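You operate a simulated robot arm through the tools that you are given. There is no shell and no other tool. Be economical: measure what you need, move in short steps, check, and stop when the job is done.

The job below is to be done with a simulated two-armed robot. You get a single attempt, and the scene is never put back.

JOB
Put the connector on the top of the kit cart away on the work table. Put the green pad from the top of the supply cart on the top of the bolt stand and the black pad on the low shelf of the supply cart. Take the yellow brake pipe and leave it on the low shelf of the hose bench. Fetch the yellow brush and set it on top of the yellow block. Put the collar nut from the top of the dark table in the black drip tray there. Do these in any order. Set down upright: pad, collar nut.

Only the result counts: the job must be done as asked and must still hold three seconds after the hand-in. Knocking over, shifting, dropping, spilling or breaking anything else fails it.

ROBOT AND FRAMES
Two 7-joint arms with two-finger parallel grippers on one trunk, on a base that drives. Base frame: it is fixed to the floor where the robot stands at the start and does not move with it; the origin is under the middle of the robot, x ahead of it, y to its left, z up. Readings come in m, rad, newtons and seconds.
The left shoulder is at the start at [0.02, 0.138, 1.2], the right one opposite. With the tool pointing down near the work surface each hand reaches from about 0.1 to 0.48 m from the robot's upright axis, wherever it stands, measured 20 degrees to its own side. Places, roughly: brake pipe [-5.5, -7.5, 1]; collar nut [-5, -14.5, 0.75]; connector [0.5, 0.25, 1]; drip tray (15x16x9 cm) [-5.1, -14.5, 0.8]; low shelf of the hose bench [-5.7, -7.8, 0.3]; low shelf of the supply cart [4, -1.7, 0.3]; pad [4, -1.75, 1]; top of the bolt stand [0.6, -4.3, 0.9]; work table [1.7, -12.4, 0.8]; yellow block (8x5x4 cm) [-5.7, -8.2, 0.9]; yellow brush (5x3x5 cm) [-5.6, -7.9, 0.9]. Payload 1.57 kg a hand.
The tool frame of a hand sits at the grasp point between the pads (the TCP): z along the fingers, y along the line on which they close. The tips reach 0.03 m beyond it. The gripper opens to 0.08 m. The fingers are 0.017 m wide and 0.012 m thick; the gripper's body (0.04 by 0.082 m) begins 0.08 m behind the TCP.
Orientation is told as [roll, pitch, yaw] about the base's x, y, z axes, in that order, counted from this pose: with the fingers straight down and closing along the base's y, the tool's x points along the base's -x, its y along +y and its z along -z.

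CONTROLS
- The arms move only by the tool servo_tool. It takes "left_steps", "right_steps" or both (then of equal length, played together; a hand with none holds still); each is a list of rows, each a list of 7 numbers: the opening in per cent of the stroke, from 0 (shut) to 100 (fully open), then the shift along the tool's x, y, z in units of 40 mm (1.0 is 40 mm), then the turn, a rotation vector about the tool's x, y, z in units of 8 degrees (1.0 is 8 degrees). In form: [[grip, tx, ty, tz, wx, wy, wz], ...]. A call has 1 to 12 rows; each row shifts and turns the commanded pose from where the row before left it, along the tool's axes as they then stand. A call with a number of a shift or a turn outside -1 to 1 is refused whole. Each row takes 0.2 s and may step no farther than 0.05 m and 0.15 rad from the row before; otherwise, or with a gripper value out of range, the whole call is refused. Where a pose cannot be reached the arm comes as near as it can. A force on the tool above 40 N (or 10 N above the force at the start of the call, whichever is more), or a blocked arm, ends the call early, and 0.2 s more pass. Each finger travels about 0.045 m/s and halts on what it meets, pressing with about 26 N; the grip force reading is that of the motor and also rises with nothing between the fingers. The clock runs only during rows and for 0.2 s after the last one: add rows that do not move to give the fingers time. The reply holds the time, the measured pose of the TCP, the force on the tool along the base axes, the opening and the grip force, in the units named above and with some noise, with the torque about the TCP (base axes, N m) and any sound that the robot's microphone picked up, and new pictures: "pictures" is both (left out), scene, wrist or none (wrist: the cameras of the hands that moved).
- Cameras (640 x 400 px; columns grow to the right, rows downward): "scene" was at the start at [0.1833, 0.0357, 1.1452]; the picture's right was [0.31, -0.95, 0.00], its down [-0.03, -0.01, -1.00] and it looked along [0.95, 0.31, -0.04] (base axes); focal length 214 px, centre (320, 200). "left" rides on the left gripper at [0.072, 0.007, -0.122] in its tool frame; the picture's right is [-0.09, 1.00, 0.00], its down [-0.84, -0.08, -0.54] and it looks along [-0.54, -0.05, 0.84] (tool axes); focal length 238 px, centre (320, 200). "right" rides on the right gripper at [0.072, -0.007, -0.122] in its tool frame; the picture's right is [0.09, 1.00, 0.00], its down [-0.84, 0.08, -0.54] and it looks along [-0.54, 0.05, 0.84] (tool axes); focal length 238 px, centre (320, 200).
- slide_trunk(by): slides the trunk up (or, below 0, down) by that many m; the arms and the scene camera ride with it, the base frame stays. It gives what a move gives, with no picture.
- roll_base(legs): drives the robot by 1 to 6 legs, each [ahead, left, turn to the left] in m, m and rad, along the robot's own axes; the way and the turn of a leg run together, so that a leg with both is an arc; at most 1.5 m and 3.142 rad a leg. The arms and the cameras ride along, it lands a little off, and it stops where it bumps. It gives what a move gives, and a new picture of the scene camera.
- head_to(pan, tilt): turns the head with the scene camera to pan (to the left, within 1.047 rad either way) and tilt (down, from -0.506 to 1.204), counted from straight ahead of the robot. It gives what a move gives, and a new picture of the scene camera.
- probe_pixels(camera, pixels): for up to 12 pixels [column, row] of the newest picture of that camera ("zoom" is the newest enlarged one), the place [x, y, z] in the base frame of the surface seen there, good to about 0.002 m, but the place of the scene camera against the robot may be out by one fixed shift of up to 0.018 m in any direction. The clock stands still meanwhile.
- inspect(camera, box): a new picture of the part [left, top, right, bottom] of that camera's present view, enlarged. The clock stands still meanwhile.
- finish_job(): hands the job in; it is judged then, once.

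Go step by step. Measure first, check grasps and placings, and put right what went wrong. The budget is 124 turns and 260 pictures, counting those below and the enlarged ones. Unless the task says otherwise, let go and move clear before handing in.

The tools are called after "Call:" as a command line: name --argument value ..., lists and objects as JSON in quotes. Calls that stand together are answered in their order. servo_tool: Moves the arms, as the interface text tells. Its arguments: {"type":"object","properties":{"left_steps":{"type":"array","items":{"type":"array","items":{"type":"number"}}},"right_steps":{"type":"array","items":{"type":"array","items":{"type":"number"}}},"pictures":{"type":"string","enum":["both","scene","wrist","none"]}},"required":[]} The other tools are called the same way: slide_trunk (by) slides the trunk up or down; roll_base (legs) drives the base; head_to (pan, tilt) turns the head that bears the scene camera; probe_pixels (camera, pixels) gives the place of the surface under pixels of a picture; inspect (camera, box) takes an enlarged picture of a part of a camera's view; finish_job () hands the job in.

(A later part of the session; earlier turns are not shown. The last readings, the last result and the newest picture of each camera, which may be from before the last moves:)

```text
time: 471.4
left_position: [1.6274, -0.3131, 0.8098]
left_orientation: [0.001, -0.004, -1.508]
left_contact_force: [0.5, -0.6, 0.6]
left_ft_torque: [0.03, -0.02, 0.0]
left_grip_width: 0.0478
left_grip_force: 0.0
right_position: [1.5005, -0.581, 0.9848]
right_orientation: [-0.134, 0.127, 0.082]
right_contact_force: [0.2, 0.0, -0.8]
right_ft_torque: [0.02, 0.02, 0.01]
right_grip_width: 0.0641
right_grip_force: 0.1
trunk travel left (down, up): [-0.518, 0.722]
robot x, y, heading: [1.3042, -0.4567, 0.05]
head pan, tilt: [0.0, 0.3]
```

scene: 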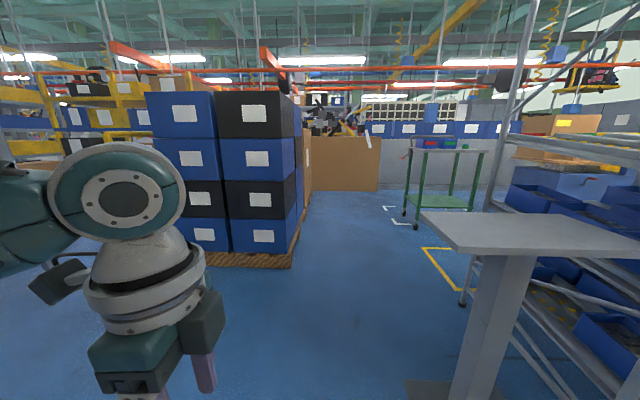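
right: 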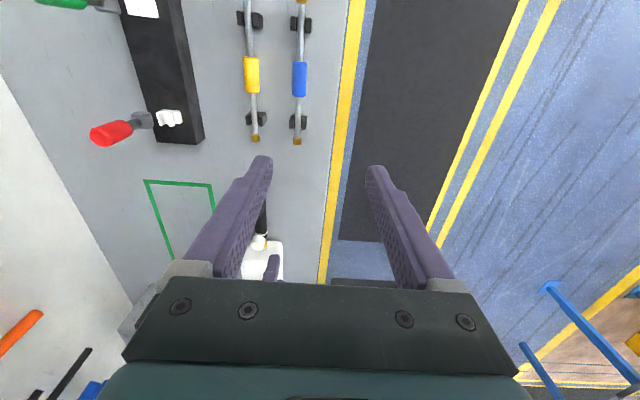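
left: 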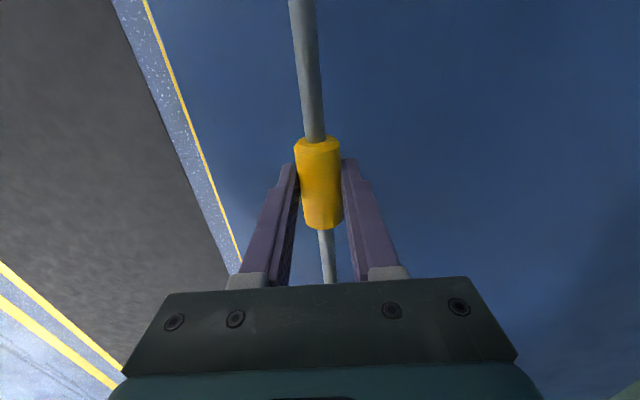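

The green supply cart stands at (440,180), with a pallet on the left (290,260) and the grey stand right (490,300). I probe and zoom.

Call:
probe_pixels --camera "scene" --pixels '[[405, 215], [470, 212], [416, 228], [410, 150], [485, 153], [292, 262], [430, 225], [440, 205], [465, 300], [305, 215], [440, 148], [420, 143]]'

Call:
inspect --camera "scene" --box '[370, 110, 530, 240]'

```text
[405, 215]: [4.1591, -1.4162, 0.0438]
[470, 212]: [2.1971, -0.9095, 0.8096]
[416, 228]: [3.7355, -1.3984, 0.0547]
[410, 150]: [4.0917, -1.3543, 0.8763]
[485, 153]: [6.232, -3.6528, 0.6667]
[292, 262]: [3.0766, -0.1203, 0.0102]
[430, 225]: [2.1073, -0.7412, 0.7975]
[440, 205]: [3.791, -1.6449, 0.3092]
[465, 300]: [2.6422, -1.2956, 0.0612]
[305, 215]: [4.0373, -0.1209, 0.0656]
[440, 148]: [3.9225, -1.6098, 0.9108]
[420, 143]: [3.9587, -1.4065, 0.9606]
```

```text
3.08 times, centred on (450, 175) of scene
```

zoom: 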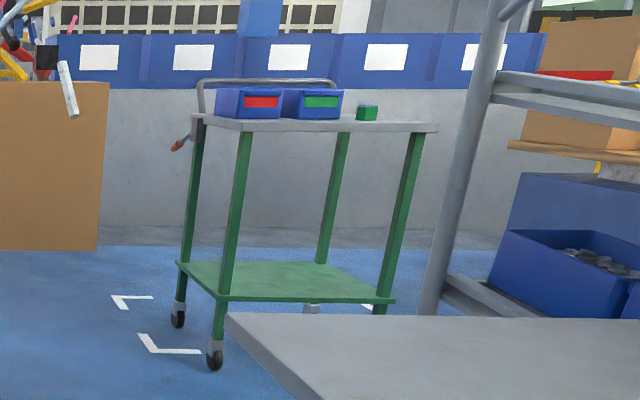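

The cart spans x 3.7-4.2, y -1.4…-2.05, top z≈0.87. I raise the trunk and go round between shelf and pallet to its near side.

Call:
slide_trunk --by 0.3

Call:
roll_base --legs '[[1.0, 0.12, -0.05], [0.2, 0, 0], [0.35, -0.65, 0], [0.25, -0.75, 0]]'

Call:
head_to --pan 0.0 --tilt 0.7

```text
time: 474.4
left_position: [1.6281, -0.3141, 1.1098]
left_orientation: [0.002, -0.005, -1.508]
left_contact_force: [-0.9, 0.3, -0.2]
left_ft_torque: [0.0, 0.01, 0.01]
left_grip_width: 0.0481
left_grip_force: 0.0
right_position: [1.5002, -0.582, 1.2836]
right_orientation: [-0.136, 0.127, 0.08]
right_contact_force: [0.4, 0.4, -0.2]
right_ft_torque: [0.03, 0.0, -0.03]
right_grip_width: 0.0638
right_grip_force: 0.0
trunk travel left (down, up): [-0.818, 0.422]
robot x, y, heading: [1.3068, -0.459, 0.05]
head pan, tilt: [0.0, 0.3]
```

```text
time: 483.9
left_position: [3.1658, -0.7581, 1.1091]
left_orientation: [0.002, -0.005, -1.562]
left_contact_force: [-0.2, -0.9, -0.3]
left_ft_torque: [-0.01, 0.0, 0.07]
left_grip_width: 0.048
left_grip_force: 0.1
right_position: [3.0247, -1.0201, 1.2824]
right_orientation: [-0.135, 0.129, 0.03]
right_contact_force: [0.0, -0.8, -0.1]
right_ft_torque: [-0.01, 0.01, -0.06]
right_grip_width: 0.064
right_grip_force: 0.0
trunk travel left (down, up): [-0.818, 0.422]
robot x, y, heading: [2.8378, -0.8797, -0.0]
head pan, tilt: [0.0, 0.3]
stopped in leg 3: the robot was blocked; the commanded pose is now the measured one
```

scene: 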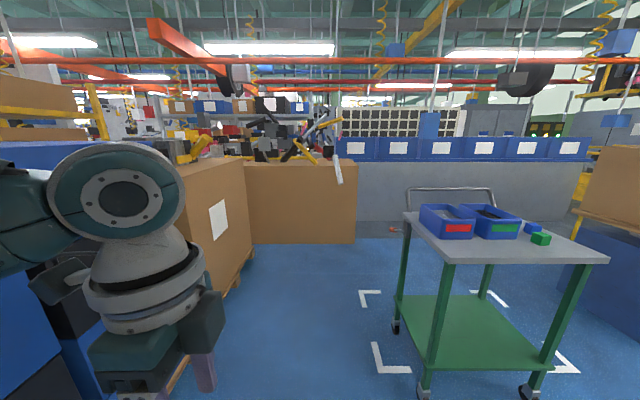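

```text
time: 484.8
left_position: [3.1667, -0.7583, 1.1088]
left_orientation: [0.002, -0.003, -1.56]
left_contact_force: [0.0, -1.5, -0.3]
left_ft_torque: [-0.04, -0.03, -0.02]
left_grip_width: 0.048
left_grip_force: 0.1
right_position: [3.0242, -1.0186, 1.2825]
right_orientation: [-0.132, 0.129, 0.032]
right_contact_force: [0.0, -0.5, 0.5]
right_ft_torque: [-0.02, -0.01, 0.02]
right_grip_width: 0.064
right_grip_force: 0.1
trunk travel left (down, up): [-0.818, 0.422]
robot x, y, heading: [2.8366, -0.8844, 0.0]
head pan, tilt: [0.0, 0.7]
```

scene: 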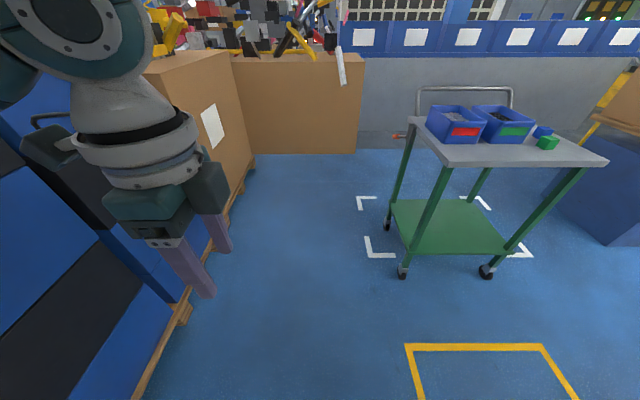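

Something on the right (probably the elbow at the shelf post) stopped me at (2.84,-0.88). I go forward first, then strafe right to face the cart.

Call:
roll_base --legs '[[0.04, 0.02, 0], [0.3, 0, 0], [0, -0.72, 0]]'

Call:
inspect --camera "scene" --box '[220, 50, 460, 200]'

```text
time: 490.9
left_position: [3.5079, -1.4648, 1.1092]
left_orientation: [0.002, -0.006, -1.568]
left_contact_force: [-0.2, -0.1, 0.6]
left_ft_torque: [0.0, -0.01, -0.01]
left_grip_width: 0.048
left_grip_force: 0.1
right_position: [3.3628, -1.7235, 1.2833]
right_orientation: [-0.134, 0.128, 0.022]
right_contact_force: [0.0, -0.6, -0.1]
right_ft_torque: [-0.01, 0.0, 0.0]
right_grip_width: 0.0641
right_grip_force: 0.1
trunk travel left (down, up): [-0.818, 0.422]
robot x, y, heading: [3.1754, -1.5874, -0.012]
head pan, tilt: [0.0, 0.7]
```

scene: 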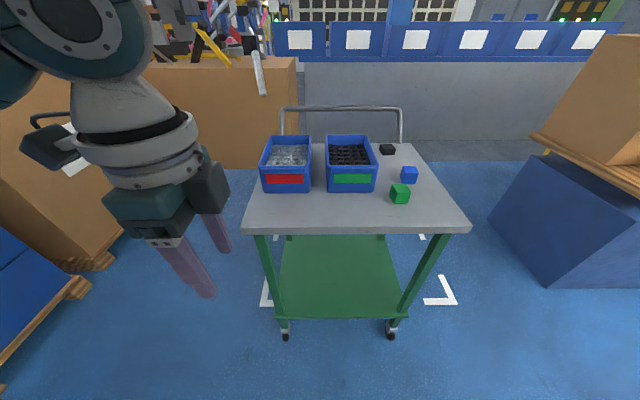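

```text
2.67 times, centred on (340, 125) of scene
```

zoom: 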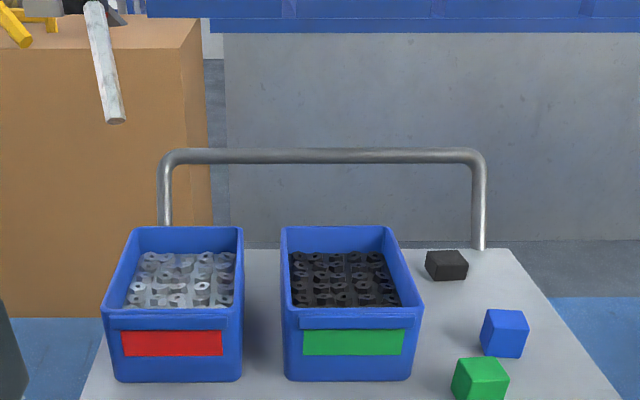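

I see the green pad (400,193), blue (409,174) and black (387,150) ones, handle at the far side. I probe them and the shelf.

Call:
probe_pixels --camera "scene" --pixels '[[400, 189], [400, 200], [409, 170], [387, 147], [387, 153], [340, 232], [245, 230], [470, 230], [340, 270], [340, 318], [325, 240], [352, 175]]'

```text
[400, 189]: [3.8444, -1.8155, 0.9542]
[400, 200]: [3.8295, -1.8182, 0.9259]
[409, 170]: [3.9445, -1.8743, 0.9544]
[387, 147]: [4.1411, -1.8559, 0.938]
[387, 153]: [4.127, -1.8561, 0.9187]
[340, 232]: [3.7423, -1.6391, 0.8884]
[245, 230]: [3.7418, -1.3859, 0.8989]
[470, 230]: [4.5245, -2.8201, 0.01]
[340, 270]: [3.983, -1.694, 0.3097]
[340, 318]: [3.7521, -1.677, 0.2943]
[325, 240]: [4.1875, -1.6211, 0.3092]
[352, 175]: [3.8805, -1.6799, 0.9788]
```

The black pad lies deep from here, so I will work from the cart's -y side. I probe the crate at the right and the cart's right edge for room.

Call:
probe_pixels --camera "scene" --pixels '[[492, 220], [547, 287], [460, 222], [420, 150], [600, 288], [560, 200], [545, 135], [391, 338]]'

Call:
roll_base --legs '[[0, -0.85, 0.012]]'

```text
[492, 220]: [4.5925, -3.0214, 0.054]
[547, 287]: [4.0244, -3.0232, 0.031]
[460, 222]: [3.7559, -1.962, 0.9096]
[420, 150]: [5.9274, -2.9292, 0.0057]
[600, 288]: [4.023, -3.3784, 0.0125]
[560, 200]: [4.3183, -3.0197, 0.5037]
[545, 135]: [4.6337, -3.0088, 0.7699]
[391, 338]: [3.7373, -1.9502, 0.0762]
```

```text
time: 495.4
left_position: [3.4982, -2.3209, 1.1099]
left_orientation: [0.004, -0.005, -1.573]
left_contact_force: [0.0, -0.4, -0.2]
left_ft_torque: [0.01, 0.01, -0.02]
left_grip_width: 0.0478
left_grip_force: 0.0
right_position: [3.3535, -2.5801, 1.2833]
right_orientation: [-0.136, 0.127, 0.017]
right_contact_force: [-0.3, 0.2, 0.5]
right_ft_torque: [-0.03, 0.01, -0.05]
right_grip_width: 0.0639
right_grip_force: 0.0
trunk travel left (down, up): [-0.818, 0.422]
robot x, y, heading: [3.1662, -2.4388, -0.012]
head pan, tilt: [0.0, 0.7]
```

scene: 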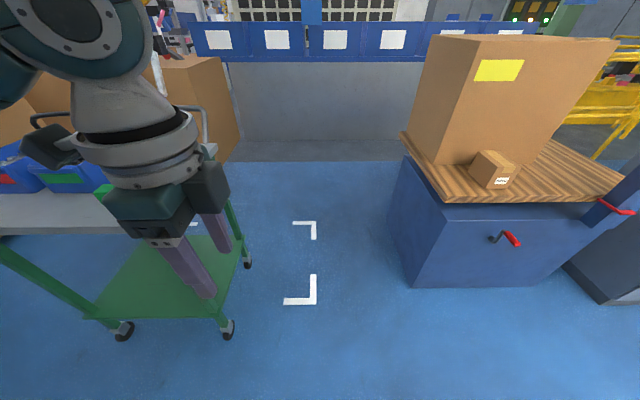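

There is about 1 m between cart and crate. I drive in to x≈4.0 and turn left to face +y.

Call:
roll_base --legs '[[0.84, 0.06, 0], [0, 0, 1.58]]'

Call:
servo_tool --right_steps '[[80, 0, 0, 0.6, -0.48, -0.45, 0], [80, 0, 0, 0.6, -0.48, -0.45, 0], [80, 0, 0, 0, 0, 0, 0]]' --pictures "both"

```text
time: 503.8
left_position: [3.8771, -2.0567, 1.1106]
left_orientation: [0.002, -0.005, 0.023]
left_contact_force: [0.7, 0.0, 0.2]
left_ft_torque: [-0.04, 0.02, 0.0]
left_grip_width: 0.0479
left_grip_force: 0.1
right_position: [4.1403, -2.1961, 1.284]
right_orientation: [-0.134, 0.128, 1.615]
right_contact_force: [-0.2, 0.4, -0.2]
right_ft_torque: [0.0, 0.01, 0.01]
right_grip_width: 0.0639
right_grip_force: 0.2
trunk travel left (down, up): [-0.818, 0.422]
robot x, y, heading: [4.0095, -2.384, 1.583]
head pan, tilt: [0.0, 0.7]
```

scene: 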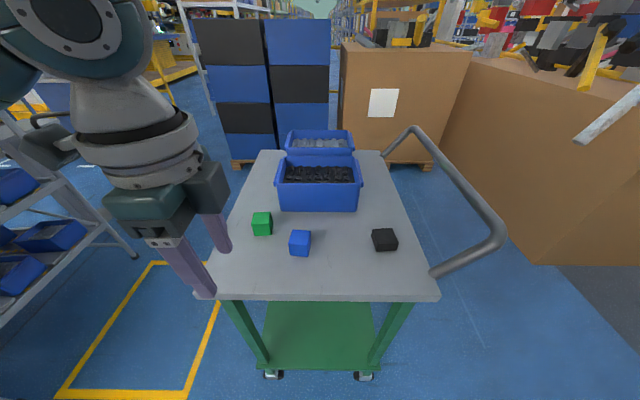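

```text
time: 504.6
left_position: [3.8783, -2.059, 1.1101]
left_orientation: [0.002, -0.005, 0.021]
left_contact_force: [-0.5, 0.1, -0.5]
left_ft_torque: [-0.01, -0.03, 0.01]
left_grip_width: 0.0482
left_grip_force: 0.0
right_position: [4.142, -2.183, 1.2356]
right_orientation: [0.0, 0.005, 1.622]
right_contact_force: [0.0, -0.4, 0.3]
right_ft_torque: [0.0, 0.0, -0.02]
right_grip_width: 0.0641
right_grip_force: 0.0
right hand out of reach, approached as far as the arm can: row 2
trunk travel left (down, up): [-0.818, 0.422]
robot x, y, heading: [4.0088, -2.3895, 1.586]
head pan, tilt: [0.0, 0.7]
```

scene: 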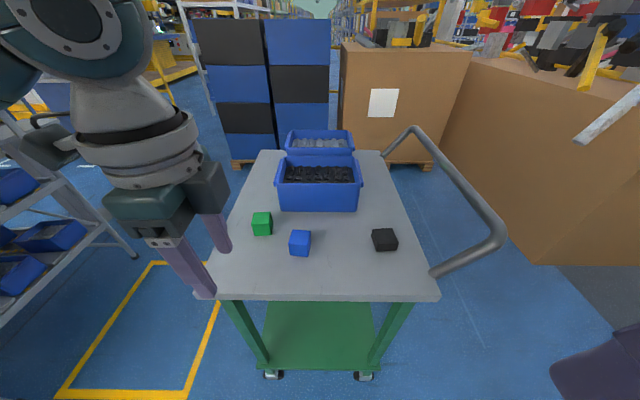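
right: 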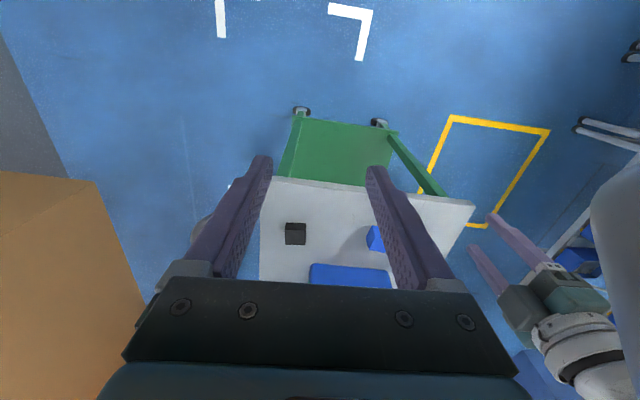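

Black pad is at (295,232) in the right wrist view, but the cart handle rises on the right. I probe pad, handle, edge and shelf.

Call:
probe_pixels --camera "right" --pixels '[[295, 232], [287, 226], [304, 226], [287, 242], [304, 242], [325, 185], [345, 150], [300, 178], [340, 180], [318, 220]]'

Call:
probe_pixels --camera "scene" --pixels '[[434, 270], [495, 235], [450, 180], [384, 238], [262, 222], [300, 240], [320, 299], [320, 330], [320, 368], [300, 250]]'

```text
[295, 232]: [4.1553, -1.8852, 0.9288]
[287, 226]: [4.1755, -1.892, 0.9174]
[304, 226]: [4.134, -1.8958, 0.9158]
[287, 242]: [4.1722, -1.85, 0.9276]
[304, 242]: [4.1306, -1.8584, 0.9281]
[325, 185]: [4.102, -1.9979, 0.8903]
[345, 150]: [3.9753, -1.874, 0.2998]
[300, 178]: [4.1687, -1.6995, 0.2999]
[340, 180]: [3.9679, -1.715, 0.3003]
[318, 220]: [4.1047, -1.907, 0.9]
```

```text
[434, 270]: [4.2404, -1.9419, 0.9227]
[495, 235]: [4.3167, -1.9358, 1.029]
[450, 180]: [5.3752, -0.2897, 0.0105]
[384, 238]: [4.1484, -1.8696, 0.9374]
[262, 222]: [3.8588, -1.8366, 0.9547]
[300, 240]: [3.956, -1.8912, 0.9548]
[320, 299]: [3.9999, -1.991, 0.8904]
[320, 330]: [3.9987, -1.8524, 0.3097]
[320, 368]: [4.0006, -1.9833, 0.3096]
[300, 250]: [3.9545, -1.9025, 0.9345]
```

Black pad centre (4.153,-1.873), top 0.928 on 0.900; low shelf z 0.300. I roll 12.5 cm ahead, reach over it with the right hand, and retract the left hand clear of the cart.

Call:
roll_base --legs '[[0.125, 0, 0]]'

Call:
servo_tool --right_steps '[[80, -0.92, -0.13, 0, 0, 0, 0], [80, -0.92, -0.13, 0, 0, 0, 0], [80, -0.92, -0.13, 0, 0, 0, 0], [80, -0.92, -0.13, 0, 0, 0, 0], [80, -0.92, -0.13, 0, 0, 0, 0], [80, 0, 0, 0, 0, 0, 0]]' --left_steps '[[60, 0, -0.8, 0, 0, 0, 0], [60, 0, -0.8, 0, 0, 0, 0], [60, 0, -0.8, 0, 0, 0, 0], [60, 0, -0.8, 0, 0, 0, 0], [60, 0, -0.5, 0, 0, 0, 0], [60, 0, 0, 0, 0, 0, 0]]' --pictures "none"

Call:
slide_trunk --by -0.2

Call:
inspect --camera "right" --box '[0, 0, 640, 400]'

```text
time: 505.9
left_position: [3.8765, -1.9292, 1.1089]
left_orientation: [0.004, -0.004, 0.021]
left_contact_force: [-0.4, 0.3, 0.0]
left_ft_torque: [0.02, 0.01, 0.01]
left_grip_width: 0.0481
left_grip_force: 0.0
right_position: [4.1398, -2.0556, 1.2355]
right_orientation: [-0.003, 0.005, 1.622]
right_contact_force: [0.7, -0.5, 0.6]
right_ft_torque: [-0.04, -0.01, -0.01]
right_grip_width: 0.0641
right_grip_force: 0.0
trunk travel left (down, up): [-0.818, 0.422]
robot x, y, heading: [4.0065, -2.259, 1.579]
head pan, tilt: [0.0, 0.7]
```

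scene: 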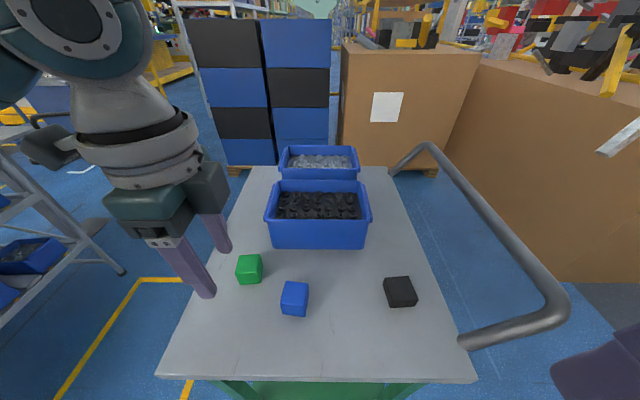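

```text
time: 507.3
left_position: [3.8787, -2.0763, 1.1092]
left_orientation: [0.004, -0.005, 0.021]
left_contact_force: [0.7, 0.1, 0.3]
left_ft_torque: [-0.03, 0.0, -0.01]
left_grip_width: 0.048
left_grip_force: 0.1
right_position: [4.1569, -1.8703, 1.2341]
right_orientation: [-0.002, 0.005, 1.624]
right_contact_force: [0.2, -0.4, 0.0]
right_ft_torque: [0.0, -0.05, -0.04]
right_grip_width: 0.0645
right_grip_force: 0.0
trunk travel left (down, up): [-0.818, 0.422]
robot x, y, heading: [4.0002, -2.2574, 1.585]
head pan, tilt: [0.0, 0.7]
```

```text
time: 509.4
left_position: [3.8798, -2.0769, 0.9101]
left_orientation: [0.004, -0.006, 0.023]
left_contact_force: [0.2, 0.3, 0.6]
left_ft_torque: [-0.02, 0.0, 0.02]
left_grip_width: 0.0482
left_grip_force: 0.1
right_position: [4.1556, -1.8705, 1.0349]
right_orientation: [-0.002, 0.006, 1.622]
right_contact_force: [0.6, 0.4, -0.2]
right_ft_torque: [-0.01, 0.01, -0.01]
right_grip_width: 0.064
right_grip_force: 0.1
trunk travel left (down, up): [-0.618, 0.622]
robot x, y, heading: [4.0062, -2.2552, 1.585]
head pan, tilt: [0.0, 0.7]
```

```text
1.00 times, centred on (320, 200) of right (not enlarged: the box is as wide or as high as the picture)
```

zoom: 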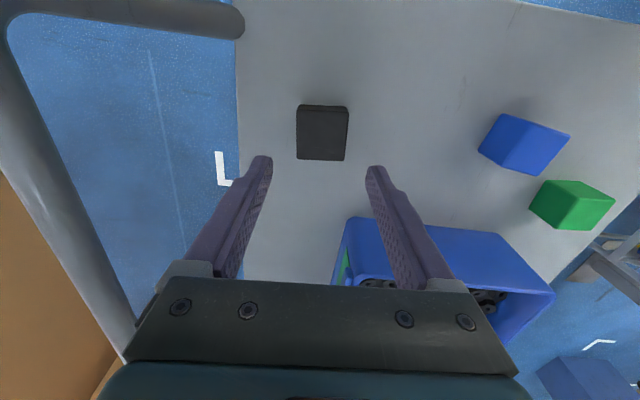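

Centred on the black pad. I lower 9.9 cm, close and check.

Call:
slide_trunk --by -0.099

Call:
servo_tool --right_steps '[[0, 0, 0, 0, 0, 0, 0], [0, 0, 0, 0, 0, 0, 0], [0, 0, 0, 0, 0, 0, 0], [0, 0, 0, 0, 0, 0, 0], [0, 0, 0, -0.5, 0, 0, 0]]' --pictures "wrist"

```text
time: 510.8
left_position: [3.8797, -2.0758, 0.8107]
left_orientation: [0.004, -0.007, 0.023]
left_contact_force: [-0.4, -0.6, -0.9]
left_ft_torque: [-0.02, -0.01, -0.03]
left_grip_width: 0.048
left_grip_force: 0.2
right_position: [4.1572, -1.8699, 0.9364]
right_orientation: [-0.003, 0.004, 1.622]
right_contact_force: [0.3, 0.8, -0.2]
right_ft_torque: [-0.04, -0.01, 0.02]
right_grip_width: 0.0642
right_grip_force: 0.1
trunk travel left (down, up): [-0.519, 0.721]
robot x, y, heading: [4.007, -2.2585, 1.584]
head pan, tilt: [0.0, 0.7]
```

```text
time: 512.0
left_position: [3.8799, -2.0774, 0.8097]
left_orientation: [0.003, -0.004, 0.021]
left_contact_force: [0.7, 0.4, -0.1]
left_ft_torque: [0.02, 0.0, 0.0]
left_grip_width: 0.0482
left_grip_force: 0.1
right_position: [4.1581, -1.8701, 0.9564]
right_orientation: [-0.001, 0.004, 1.621]
right_contact_force: [-0.2, -0.3, -1.3]
right_ft_torque: [0.0, 0.03, 0.01]
right_grip_width: 0.0493
right_grip_force: 26.2
trunk travel left (down, up): [-0.519, 0.721]
robot x, y, heading: [4.0052, -2.2554, 1.584]
head pan, tilt: [0.0, 0.7]
```

right: 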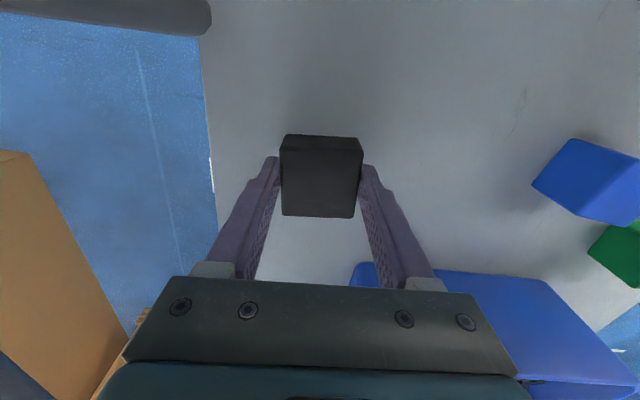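

The black pad is held (0.049). I lift, back off 30 cm, lower the arm and trunk to shelf height.

Call:
slide_trunk --by 0.08

Call:
roll_base --legs '[[-0.3, 0, 0]]'

Call:
servo_tool --right_steps '[[0, 0, 0, 0.87, 0, 0, 0], [0, 0, 0, 0.87, 0, 0, 0], [0, 0, 0, 0.87, 0, 0, 0], [0, 0, 0, 0, 0, 0, 0]]' --pictures "none"

Call:
slide_trunk --by -0.4

Call:
slide_trunk --by -0.16

Call:
head_to --pan -0.2 --tilt 0.5

```text
time: 513.1
left_position: [3.8796, -2.0769, 0.8901]
left_orientation: [0.003, -0.007, 0.023]
left_contact_force: [0.5, 0.9, 0.0]
left_ft_torque: [-0.02, 0.02, -0.05]
left_grip_width: 0.0482
left_grip_force: 0.0
right_position: [4.1573, -1.8705, 1.0357]
right_orientation: [-0.003, 0.005, 1.622]
right_contact_force: [0.0, 0.3, -0.9]
right_ft_torque: [-0.03, 0.02, 0.02]
right_grip_width: 0.0494
right_grip_force: 26.2
trunk travel left (down, up): [-0.599, 0.641]
robot x, y, heading: [4.0036, -2.2586, 1.582]
head pan, tilt: [0.0, 0.7]
```

```text
time: 515.2
left_position: [3.8827, -2.3748, 0.8911]
left_orientation: [0.004, -0.004, 0.021]
left_contact_force: [0.7, -0.1, 0.5]
left_ft_torque: [0.01, 0.03, -0.01]
left_grip_width: 0.0482
left_grip_force: 0.0
right_position: [4.1618, -2.1703, 1.0365]
right_orientation: [-0.002, 0.006, 1.618]
right_contact_force: [0.1, -1.0, -1.2]
right_ft_torque: [0.0, -0.03, -0.01]
right_grip_width: 0.0491
right_grip_force: 25.7
trunk travel left (down, up): [-0.599, 0.641]
robot x, y, heading: [4.0095, -2.5597, 1.58]
head pan, tilt: [0.0, 0.7]
```

scene: 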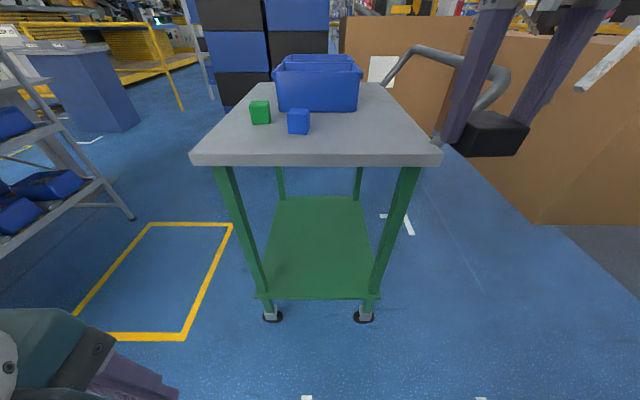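

```text
time: 516.2
left_position: [3.8835, -2.3763, 0.8903]
left_orientation: [0.002, -0.006, 0.02]
left_contact_force: [0.5, -0.3, 0.4]
left_ft_torque: [0.01, -0.01, -0.03]
left_grip_width: 0.048
left_grip_force: 0.0
right_position: [4.1613, -2.171, 0.9304]
right_orientation: [0.0, 0.006, 1.619]
right_contact_force: [0.6, -0.4, -0.9]
right_ft_torque: [0.02, 0.03, -0.01]
right_grip_width: 0.0494
right_grip_force: 26.2
trunk travel left (down, up): [-0.599, 0.641]
robot x, y, heading: [4.0054, -2.5576, 1.579]
head pan, tilt: [0.0, 0.7]
```

```text
time: 520.0
left_position: [3.8823, -2.377, 0.4906]
left_orientation: [0.004, -0.004, 0.017]
left_contact_force: [-0.3, -0.1, -0.5]
left_ft_torque: [0.01, -0.03, 0.03]
left_grip_width: 0.0478
left_grip_force: 0.1
right_position: [4.1628, -2.1708, 0.5314]
right_orientation: [-0.001, 0.006, 1.618]
right_contact_force: [-0.2, 0.7, -0.6]
right_ft_torque: [-0.01, 0.01, -0.02]
right_grip_width: 0.0493
right_grip_force: 25.5
trunk travel left (down, up): [-0.199, 1.041]
robot x, y, heading: [4.0114, -2.5607, 1.582]
head pan, tilt: [0.0, 0.7]
```

```text
time: 521.8
left_position: [3.8827, -2.3751, 0.3302]
left_orientation: [0.004, -0.005, 0.02]
left_contact_force: [0.7, 0.2, 0.1]
left_ft_torque: [0.07, 0.01, 0.0]
left_grip_width: 0.0481
left_grip_force: 0.2
right_position: [4.1621, -2.1713, 0.3718]
right_orientation: [-0.002, 0.005, 1.618]
right_contact_force: [-0.1, -0.3, -1.7]
right_ft_torque: [0.0, -0.02, 0.0]
right_grip_width: 0.0493
right_grip_force: 26.0
trunk travel left (down, up): [-0.039, 1.201]
robot x, y, heading: [4.0078, -2.5598, 1.579]
head pan, tilt: [0.0, 0.7]
```

```text
time: 522.6
left_position: [3.8835, -2.3765, 0.3324]
left_orientation: [0.004, -0.004, 0.017]
left_contact_force: [0.6, 0.0, 0.3]
left_ft_torque: [-0.01, -0.01, 0.01]
left_grip_width: 0.048
left_grip_force: 0.0
right_position: [4.1623, -2.1707, 0.3712]
right_orientation: [-0.002, 0.006, 1.619]
right_contact_force: [-0.5, -0.3, -0.2]
right_ft_torque: [-0.05, 0.01, 0.01]
right_grip_width: 0.0496
right_grip_force: 25.8
trunk travel left (down, up): [-0.039, 1.201]
robot x, y, heading: [4.0079, -2.5545, 1.575]
head pan, tilt: [-0.201, 0.499]
```

scene: 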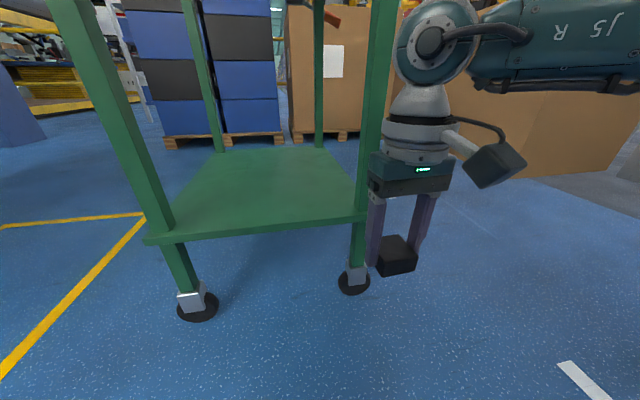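

The hand must pass between the cart's legs. I probe the legs and my right forearm's course.

Call:
probe_pixels --camera "scene" --pixels '[[370, 150], [160, 220], [435, 20], [480, 60], [560, 70], [630, 70], [250, 180], [360, 208], [150, 238], [60, 10]]'

```text
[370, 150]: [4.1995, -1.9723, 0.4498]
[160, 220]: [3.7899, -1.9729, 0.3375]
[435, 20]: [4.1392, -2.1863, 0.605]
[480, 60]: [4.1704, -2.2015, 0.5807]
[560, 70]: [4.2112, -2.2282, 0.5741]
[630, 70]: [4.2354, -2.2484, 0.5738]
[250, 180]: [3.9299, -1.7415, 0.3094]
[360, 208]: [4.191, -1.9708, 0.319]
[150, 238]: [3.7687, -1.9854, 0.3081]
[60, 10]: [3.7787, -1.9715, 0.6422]
```

Legs at x 3.79 and 4.20; forearm slants back, so with the hand at x≈3.92, y≈-1.93 everything clears. I shift left 24 cm, then ahead 24 cm.

Call:
roll_base --legs '[[0, 0.24, 0], [0.24, 0, 0]]'

```text
time: 525.7
left_position: [3.6405, -2.1402, 0.3311]
left_orientation: [0.001, -0.004, 0.02]
left_contact_force: [-0.7, 0.5, 0.1]
left_ft_torque: [0.01, 0.01, 0.02]
left_grip_width: 0.048
left_grip_force: 0.0
right_position: [3.9216, -1.936, 0.3705]
right_orientation: [-0.001, 0.007, 1.618]
right_contact_force: [-1.1, -0.8, -1.2]
right_ft_torque: [0.0, -0.03, -0.02]
right_grip_width: 0.0493
right_grip_force: 25.2
trunk travel left (down, up): [-0.039, 1.201]
robot x, y, heading: [3.7669, -2.3194, 1.578]
head pan, tilt: [-0.201, 0.499]
```

scene: 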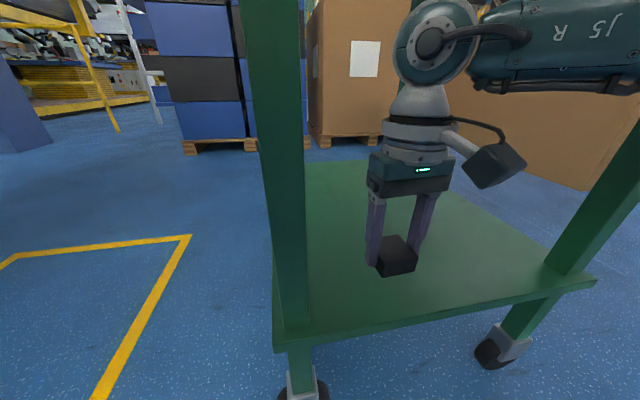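

The pad hangs over the shelf between the legs. I go 1.5 cm further in and lower.

Call:
servo_tool --right_steps '[[0, -0.4, 0, 0, 0, 0, 0], [0, 0, 0, 0.7, 0, 0, 0], [0, 0, 0, 0.1, 0, 0, 0], [0, 0, 0, 0.05, 0, 0, 0], [0, 0, 0, 0, 0, 0, 0]]' --pictures "scene"

```text
time: 526.9
left_position: [3.6411, -2.1381, 0.3294]
left_orientation: [0.001, -0.007, 0.019]
left_contact_force: [0.2, -0.5, -0.2]
left_ft_torque: [-0.02, -0.01, 0.0]
left_grip_width: 0.0483
left_grip_force: 0.1
right_position: [3.9206, -1.9175, 0.3372]
right_orientation: [-0.001, 0.005, 1.616]
right_contact_force: [-0.6, 0.0, -1.4]
right_ft_torque: [0.04, 0.02, -0.01]
right_grip_width: 0.0494
right_grip_force: 25.8
trunk travel left (down, up): [-0.039, 1.201]
robot x, y, heading: [3.7652, -2.3184, 1.579]
head pan, tilt: [-0.201, 0.499]
```

scene: 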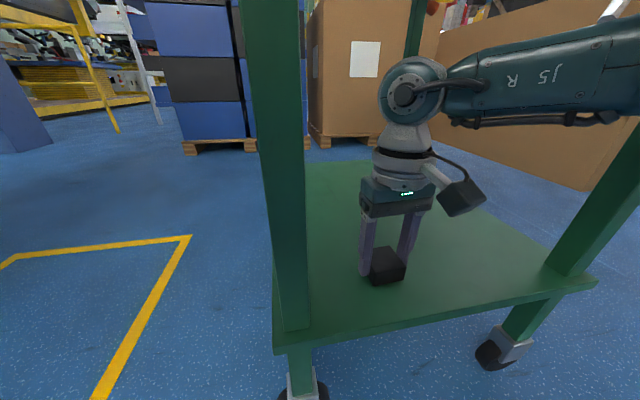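

Nearly touching. I lower 2 mm more, open, and rise straight up.

Call:
servo_tool --right_steps '[[0, 0, 0, 0.05, 0, 0, 0], [80, 0, 0, 0, 0, 0, 0], [80, 0, 0, 0, 0, 0, 0], [80, 0, 0, 0, 0, 0, 0], [80, 0, 0, -0.6, 0, 0, 0], [80, 0, 0, -0.6, 0, 0, 0], [80, 0.9, 0, 0, 0, 0, 0], [80, 0.9, 0, 0, 0, 0, 0]]' --pictures "scene"

```text
time: 528.7
left_position: [3.6421, -2.1391, 0.3312]
left_orientation: [0.0, -0.006, 0.019]
left_contact_force: [-0.6, -0.4, -0.8]
left_ft_torque: [-0.03, 0.02, 0.0]
left_grip_width: 0.0479
left_grip_force: 0.1
right_position: [3.9249, -1.9907, 0.3836]
right_orientation: [-0.002, 0.007, 1.616]
right_contact_force: [-0.5, -0.4, 0.7]
right_ft_torque: [0.04, 0.01, -0.02]
right_grip_width: 0.0636
right_grip_force: 0.0
trunk travel left (down, up): [-0.039, 1.201]
robot x, y, heading: [3.7662, -2.3185, 1.572]
head pan, tilt: [-0.201, 0.499]
```

scene: 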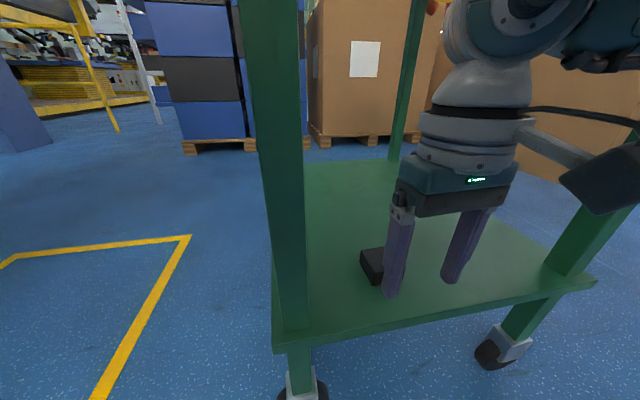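

The black pad lies flat on the low shelf. I back off, raise the trunk, and go back before the green pad for the left hand.

Call:
roll_base --legs '[[-0.25, 0, 0]]'

Call:
slide_trunk --by 0.4

Call:
slide_trunk --by 0.35

Call:
roll_base --legs '[[0, -0.21, 0], [0.3, 0, 0]]'

Call:
servo_tool --left_steps '[[80, 0, 0.8, 0, 0, 0, 0], [80, 0, 0.8, 0, 0, 0, 0], [80, 0, 0.8, 0, 0, 0, 0], [80, 0, 0.8, 0, 0, 0, 0], [80, 0, 0.8, 0, 0, 0, 0]]' --pictures "wrist"

```text
time: 530.5
left_position: [3.6417, -2.3843, 0.3302]
left_orientation: [0.005, -0.005, 0.021]
left_contact_force: [1.1, -0.2, -0.3]
left_ft_torque: [-0.01, 0.01, -0.01]
left_grip_width: 0.0479
left_grip_force: 0.0
right_position: [3.9252, -2.235, 0.3851]
right_orientation: [-0.001, 0.003, 1.619]
right_contact_force: [-0.4, -0.1, 0.9]
right_ft_torque: [-0.04, -0.01, 0.01]
right_grip_width: 0.0643
right_grip_force: 0.1
trunk travel left (down, up): [-0.039, 1.201]
robot x, y, heading: [3.7681, -2.5715, 1.582]
head pan, tilt: [-0.201, 0.499]
```

scene: 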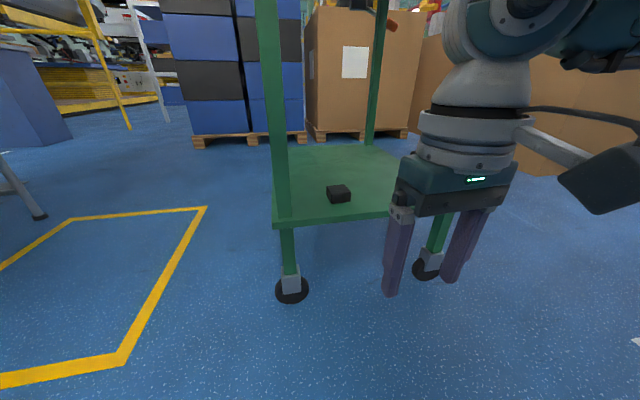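

```text
time: 534.4
left_position: [3.6433, -2.3857, 0.7298]
left_orientation: [0.004, -0.005, 0.02]
left_contact_force: [0.4, 0.1, 0.1]
left_ft_torque: [0.01, 0.02, -0.01]
left_grip_width: 0.048
left_grip_force: 0.1
right_position: [3.9264, -2.2363, 0.784]
right_orientation: [-0.001, 0.005, 1.619]
right_contact_force: [-0.4, -0.6, 0.1]
right_ft_torque: [0.02, -0.01, 0.01]
right_grip_width: 0.0638
right_grip_force: 0.0
trunk travel left (down, up): [-0.439, 0.801]
robot x, y, heading: [3.7654, -2.5698, 1.582]
head pan, tilt: [-0.201, 0.499]
```

```text
time: 537.8
left_position: [3.6429, -2.3863, 1.0805]
left_orientation: [0.004, -0.004, 0.02]
left_contact_force: [-0.4, -0.1, 0.0]
left_ft_torque: [0.0, 0.01, 0.0]
left_grip_width: 0.048
left_grip_force: 0.1
right_position: [3.9245, -2.2371, 1.1338]
right_orientation: [-0.002, 0.005, 1.62]
right_contact_force: [-0.6, -0.5, -0.1]
right_ft_torque: [0.0, -0.02, -0.01]
right_grip_width: 0.0641
right_grip_force: 0.1
trunk travel left (down, up): [-0.789, 0.451]
robot x, y, heading: [3.7695, -2.5708, 1.577]
head pan, tilt: [-0.201, 0.499]
```

```text
time: 541.1
left_position: [3.8513, -2.0826, 1.0805]
left_orientation: [0.003, -0.006, 0.022]
left_contact_force: [0.4, -0.1, 0.1]
left_ft_torque: [-0.02, 0.04, 0.01]
left_grip_width: 0.048
left_grip_force: 0.0
right_position: [4.1328, -1.9339, 1.134]
right_orientation: [-0.001, 0.005, 1.62]
right_contact_force: [0.3, 0.0, -0.4]
right_ft_torque: [0.0, 0.01, 0.0]
right_grip_width: 0.0639
right_grip_force: 0.0
trunk travel left (down, up): [-0.789, 0.451]
robot x, y, heading: [3.9712, -2.2644, 1.577]
head pan, tilt: [-0.201, 0.499]
```

scene: 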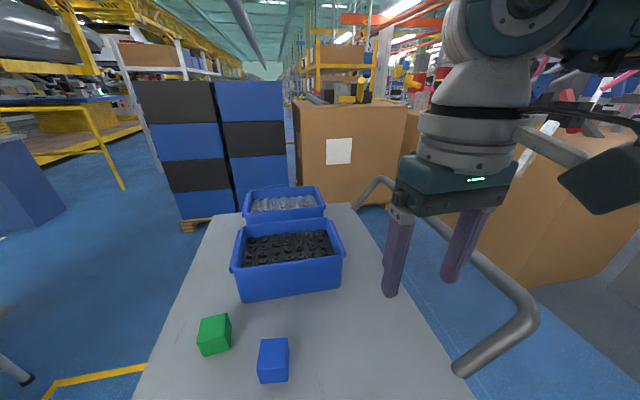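

```text
time: 542.3
left_position: [3.8481, -1.9234, 1.0793]
left_orientation: [0.001, -0.006, 0.019]
left_contact_force: [0.3, -0.2, 0.1]
left_ft_torque: [0.0, -0.01, 0.0]
left_grip_width: 0.0641
left_grip_force: 0.0
right_position: [4.1328, -1.9329, 1.1344]
right_orientation: [-0.002, 0.005, 1.619]
right_contact_force: [-0.2, -0.4, -0.1]
right_ft_torque: [0.01, 0.04, -0.03]
right_grip_width: 0.0639
right_grip_force: 0.0
trunk travel left (down, up): [-0.789, 0.451]
robot x, y, heading: [3.973, -2.2644, 1.584]
head pan, tilt: [-0.201, 0.499]
```

left: 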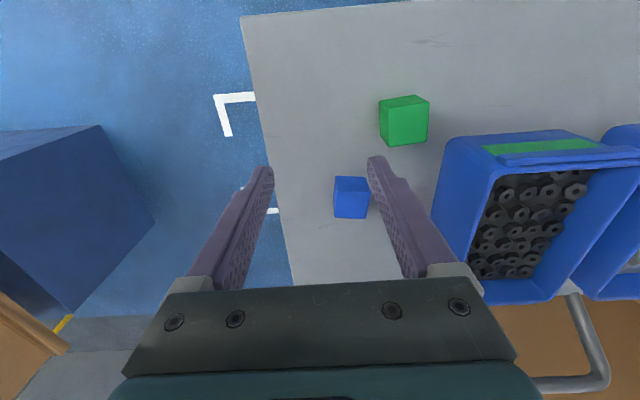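

Black pad is on the shelf. Green pad appears at (403,122), blue at (352,197) in the left wrist view; I probe them.

Call:
probe_pixels --camera "left" --pixels '[[403, 122], [384, 107], [426, 104], [384, 142], [426, 140], [352, 197], [365, 185], [340, 180], [447, 140], [300, 100]]'

```text
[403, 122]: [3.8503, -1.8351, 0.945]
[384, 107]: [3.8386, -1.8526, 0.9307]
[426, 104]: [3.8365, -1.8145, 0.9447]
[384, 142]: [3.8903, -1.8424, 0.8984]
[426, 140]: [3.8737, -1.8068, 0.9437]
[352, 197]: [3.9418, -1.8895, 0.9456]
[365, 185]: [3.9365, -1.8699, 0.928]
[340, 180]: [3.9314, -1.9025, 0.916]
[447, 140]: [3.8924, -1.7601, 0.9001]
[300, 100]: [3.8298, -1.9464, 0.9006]
```

Green pad centre ≈(3.854,-1.830), top 0.945. I move over it with a 70 % opening and lower to z 0.99 for a check.

Call:
servo_tool --left_steps '[[72, -0.07, 0.78, 0, 0, 0, 0], [72, -0.07, 0.78, 0, 0, 0, 0], [72, -0.06, 0.77, 0, 0, 0, 0], [72, 0, 0, 0, 0, 0, 0]]' --pictures "none"

Call:
slide_trunk --by -0.08

Call:
inspect --camera "left" --box '[0, 0, 640, 400]'

Call:
probe_pixels --camera "zoom" --pixels '[[320, 130], [300, 120], [340, 120], [320, 110], [320, 150], [400, 150]]'

```text
time: 543.3
left_position: [3.8559, -1.8278, 1.0823]
left_orientation: [0.003, -0.007, 0.017]
left_contact_force: [-0.5, 0.3, 0.8]
left_ft_torque: [0.0, 0.0, -0.03]
left_grip_width: 0.0576
left_grip_force: 0.1
right_position: [4.1328, -1.9333, 1.1344]
right_orientation: [-0.002, 0.005, 1.619]
right_contact_force: [0.1, 0.1, -0.2]
right_ft_torque: [-0.02, -0.01, -0.05]
right_grip_width: 0.0639
right_grip_force: 0.1
trunk travel left (down, up): [-0.789, 0.451]
robot x, y, heading: [3.9729, -2.2679, 1.574]
head pan, tilt: [-0.201, 0.499]
```

```text
time: 544.5
left_position: [3.8538, -1.8294, 1.0021]
left_orientation: [0.003, -0.007, 0.021]
left_contact_force: [0.2, 0.4, 0.1]
left_ft_torque: [-0.02, -0.03, 0.02]
left_grip_width: 0.0576
left_grip_force: 0.1
right_position: [4.1336, -1.9335, 1.0546]
right_orientation: [0.0, 0.006, 1.62]
right_contact_force: [-0.5, -0.9, -0.1]
right_ft_torque: [-0.02, -0.01, -0.02]
right_grip_width: 0.064
right_grip_force: 0.1
trunk travel left (down, up): [-0.709, 0.531]
robot x, y, heading: [3.9753, -2.2647, 1.581]
head pan, tilt: [-0.201, 0.499]
```

```text
1.00 times, centred on (320, 200) of left (not enlarged: the box is as wide or as high as the picture)
```

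zoom: 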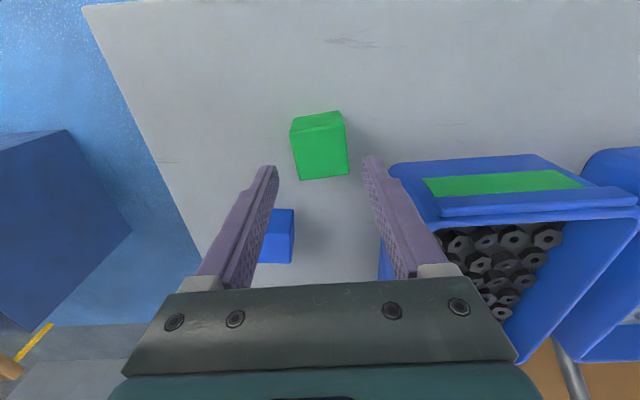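

```text
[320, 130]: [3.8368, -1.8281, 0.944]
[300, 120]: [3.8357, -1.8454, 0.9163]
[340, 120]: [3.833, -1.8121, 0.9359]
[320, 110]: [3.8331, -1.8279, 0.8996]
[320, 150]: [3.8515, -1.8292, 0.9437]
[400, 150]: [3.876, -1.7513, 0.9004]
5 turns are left
```

Only five turns are left, so I combine: lower, grip the green pad, lift, retract, and drive out by the reverse of the way in.

Call:
slide_trunk --by -0.065

Call:
servo_tool --left_steps '[[0, 0, 0, 0, 0, 0, 0], [0, 0, 0, 0, 0, 0, 0], [0, 0, 0, 0, 0, 0, 0], [0, 0, 0, 0, 0, 0, 0], [0, 0, 0, 0, 0, 0, 0]]' --pictures "none"

Call:
slide_trunk --by 0.15

Call:
servo_tool --left_steps '[[0, 0, -0.8, 0, 0, 0, 0], [0, 0, -0.8, 0, 0, 0, 0], [0, 0, -0.8, 0, 0, 0, 0], [0, 0, 0, 0, 0, 0, 0]]' --pictures "wrist"

Call:
roll_base --legs '[[-0.12, 0, 0], [0, 0, -1.58], [-0.82, -0.06, 0], [0, 0.85, 0], [0, 0.8, 0], [-0.4, 0, 0]]'

```text
time: 545.5
left_position: [3.8537, -1.8285, 0.9371]
left_orientation: [0.003, -0.005, 0.02]
left_contact_force: [-0.6, -0.1, -0.7]
left_ft_torque: [0.01, 0.0, 0.01]
left_grip_width: 0.0575
left_grip_force: 0.1
right_position: [4.1343, -1.9327, 0.99]
right_orientation: [-0.002, 0.005, 1.62]
right_contact_force: [1.7, -0.6, -0.7]
right_ft_torque: [-0.01, 0.0, -0.02]
right_grip_width: 0.0644
right_grip_force: 0.0
trunk travel left (down, up): [-0.644, 0.596]
robot x, y, heading: [3.9767, -2.2622, 1.575]
head pan, tilt: [-0.201, 0.499]
```

```text
time: 546.7
left_position: [3.8543, -1.8292, 0.9371]
left_orientation: [0.004, -0.005, 0.021]
left_contact_force: [1.1, 0.2, 1.1]
left_ft_torque: [-0.07, -0.02, 0.04]
left_grip_width: 0.0445
left_grip_force: 26.2
right_position: [4.1325, -1.9344, 0.9896]
right_orientation: [-0.001, 0.004, 1.619]
right_contact_force: [-0.5, 0.6, 0.5]
right_ft_torque: [0.01, -0.02, 0.01]
right_grip_width: 0.0641
right_grip_force: 0.1
trunk travel left (down, up): [-0.644, 0.596]
robot x, y, heading: [3.9747, -2.2643, 1.577]
head pan, tilt: [-0.201, 0.499]
```

```text
time: 548.5
left_position: [3.8545, -1.8299, 1.0866]
left_orientation: [0.002, -0.005, 0.022]
left_contact_force: [-0.7, -0.4, -2.6]
left_ft_torque: [0.0, 0.0, 0.03]
left_grip_width: 0.0442
left_grip_force: 26.0
right_position: [4.1331, -1.934, 1.1392]
right_orientation: [-0.002, 0.006, 1.618]
right_contact_force: [0.6, 0.3, -0.5]
right_ft_torque: [-0.03, 0.02, -0.02]
right_grip_width: 0.0643
right_grip_force: 0.0
trunk travel left (down, up): [-0.794, 0.446]
robot x, y, heading: [3.9717, -2.2647, 1.582]
head pan, tilt: [-0.201, 0.499]
```

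```text
time: 549.5
left_position: [3.8536, -1.926, 1.0855]
left_orientation: [0.003, -0.005, 0.022]
left_contact_force: [-0.5, -0.1, -1.1]
left_ft_torque: [-0.01, 0.01, 0.01]
left_grip_width: 0.0443
left_grip_force: 26.3
right_position: [4.1335, -1.9331, 1.1397]
right_orientation: [-0.003, 0.005, 1.619]
right_contact_force: [-1.0, -0.9, 0.1]
right_ft_torque: [-0.02, 0.03, 0.0]
right_grip_width: 0.0636
right_grip_force: 0.0
trunk travel left (down, up): [-0.794, 0.446]
robot x, y, heading: [3.9757, -2.2664, 1.58]
head pan, tilt: [-0.201, 0.499]
```

left: 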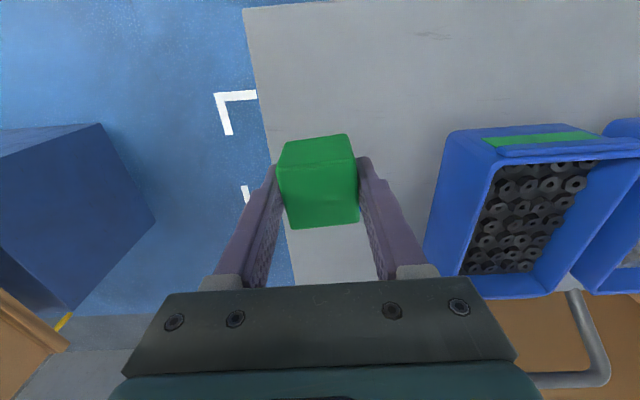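

```text
time: 568.4
left_position: [3.0936, -0.7128, 1.0872]
left_orientation: [0.004, -0.006, -1.54]
left_contact_force: [0.3, 0.3, -0.9]
left_ft_torque: [0.0, -0.01, 0.01]
left_grip_width: 0.0436
left_grip_force: 26.0
right_position: [3.089, -0.9913, 1.1404]
right_orientation: [-0.001, 0.004, 0.057]
right_contact_force: [0.6, 0.3, -0.1]
right_ft_torque: [0.05, 0.04, 0.01]
right_grip_width: 0.0641
right_grip_force: 0.0
trunk travel left (down, up): [-0.794, 0.446]
robot x, y, heading: [2.7586, -0.8363, 0.02]
head pan, tilt: [-0.201, 0.499]
4 turns are left
```

scene: 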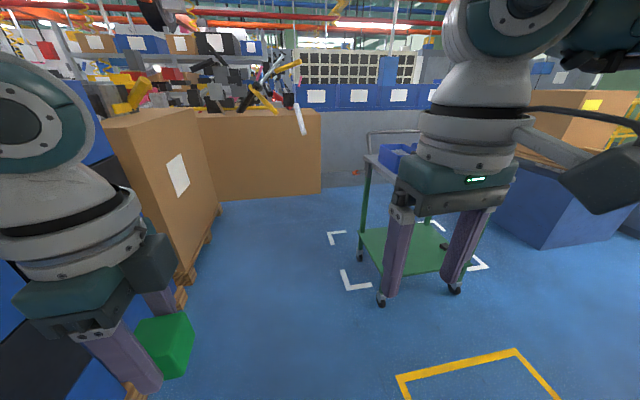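

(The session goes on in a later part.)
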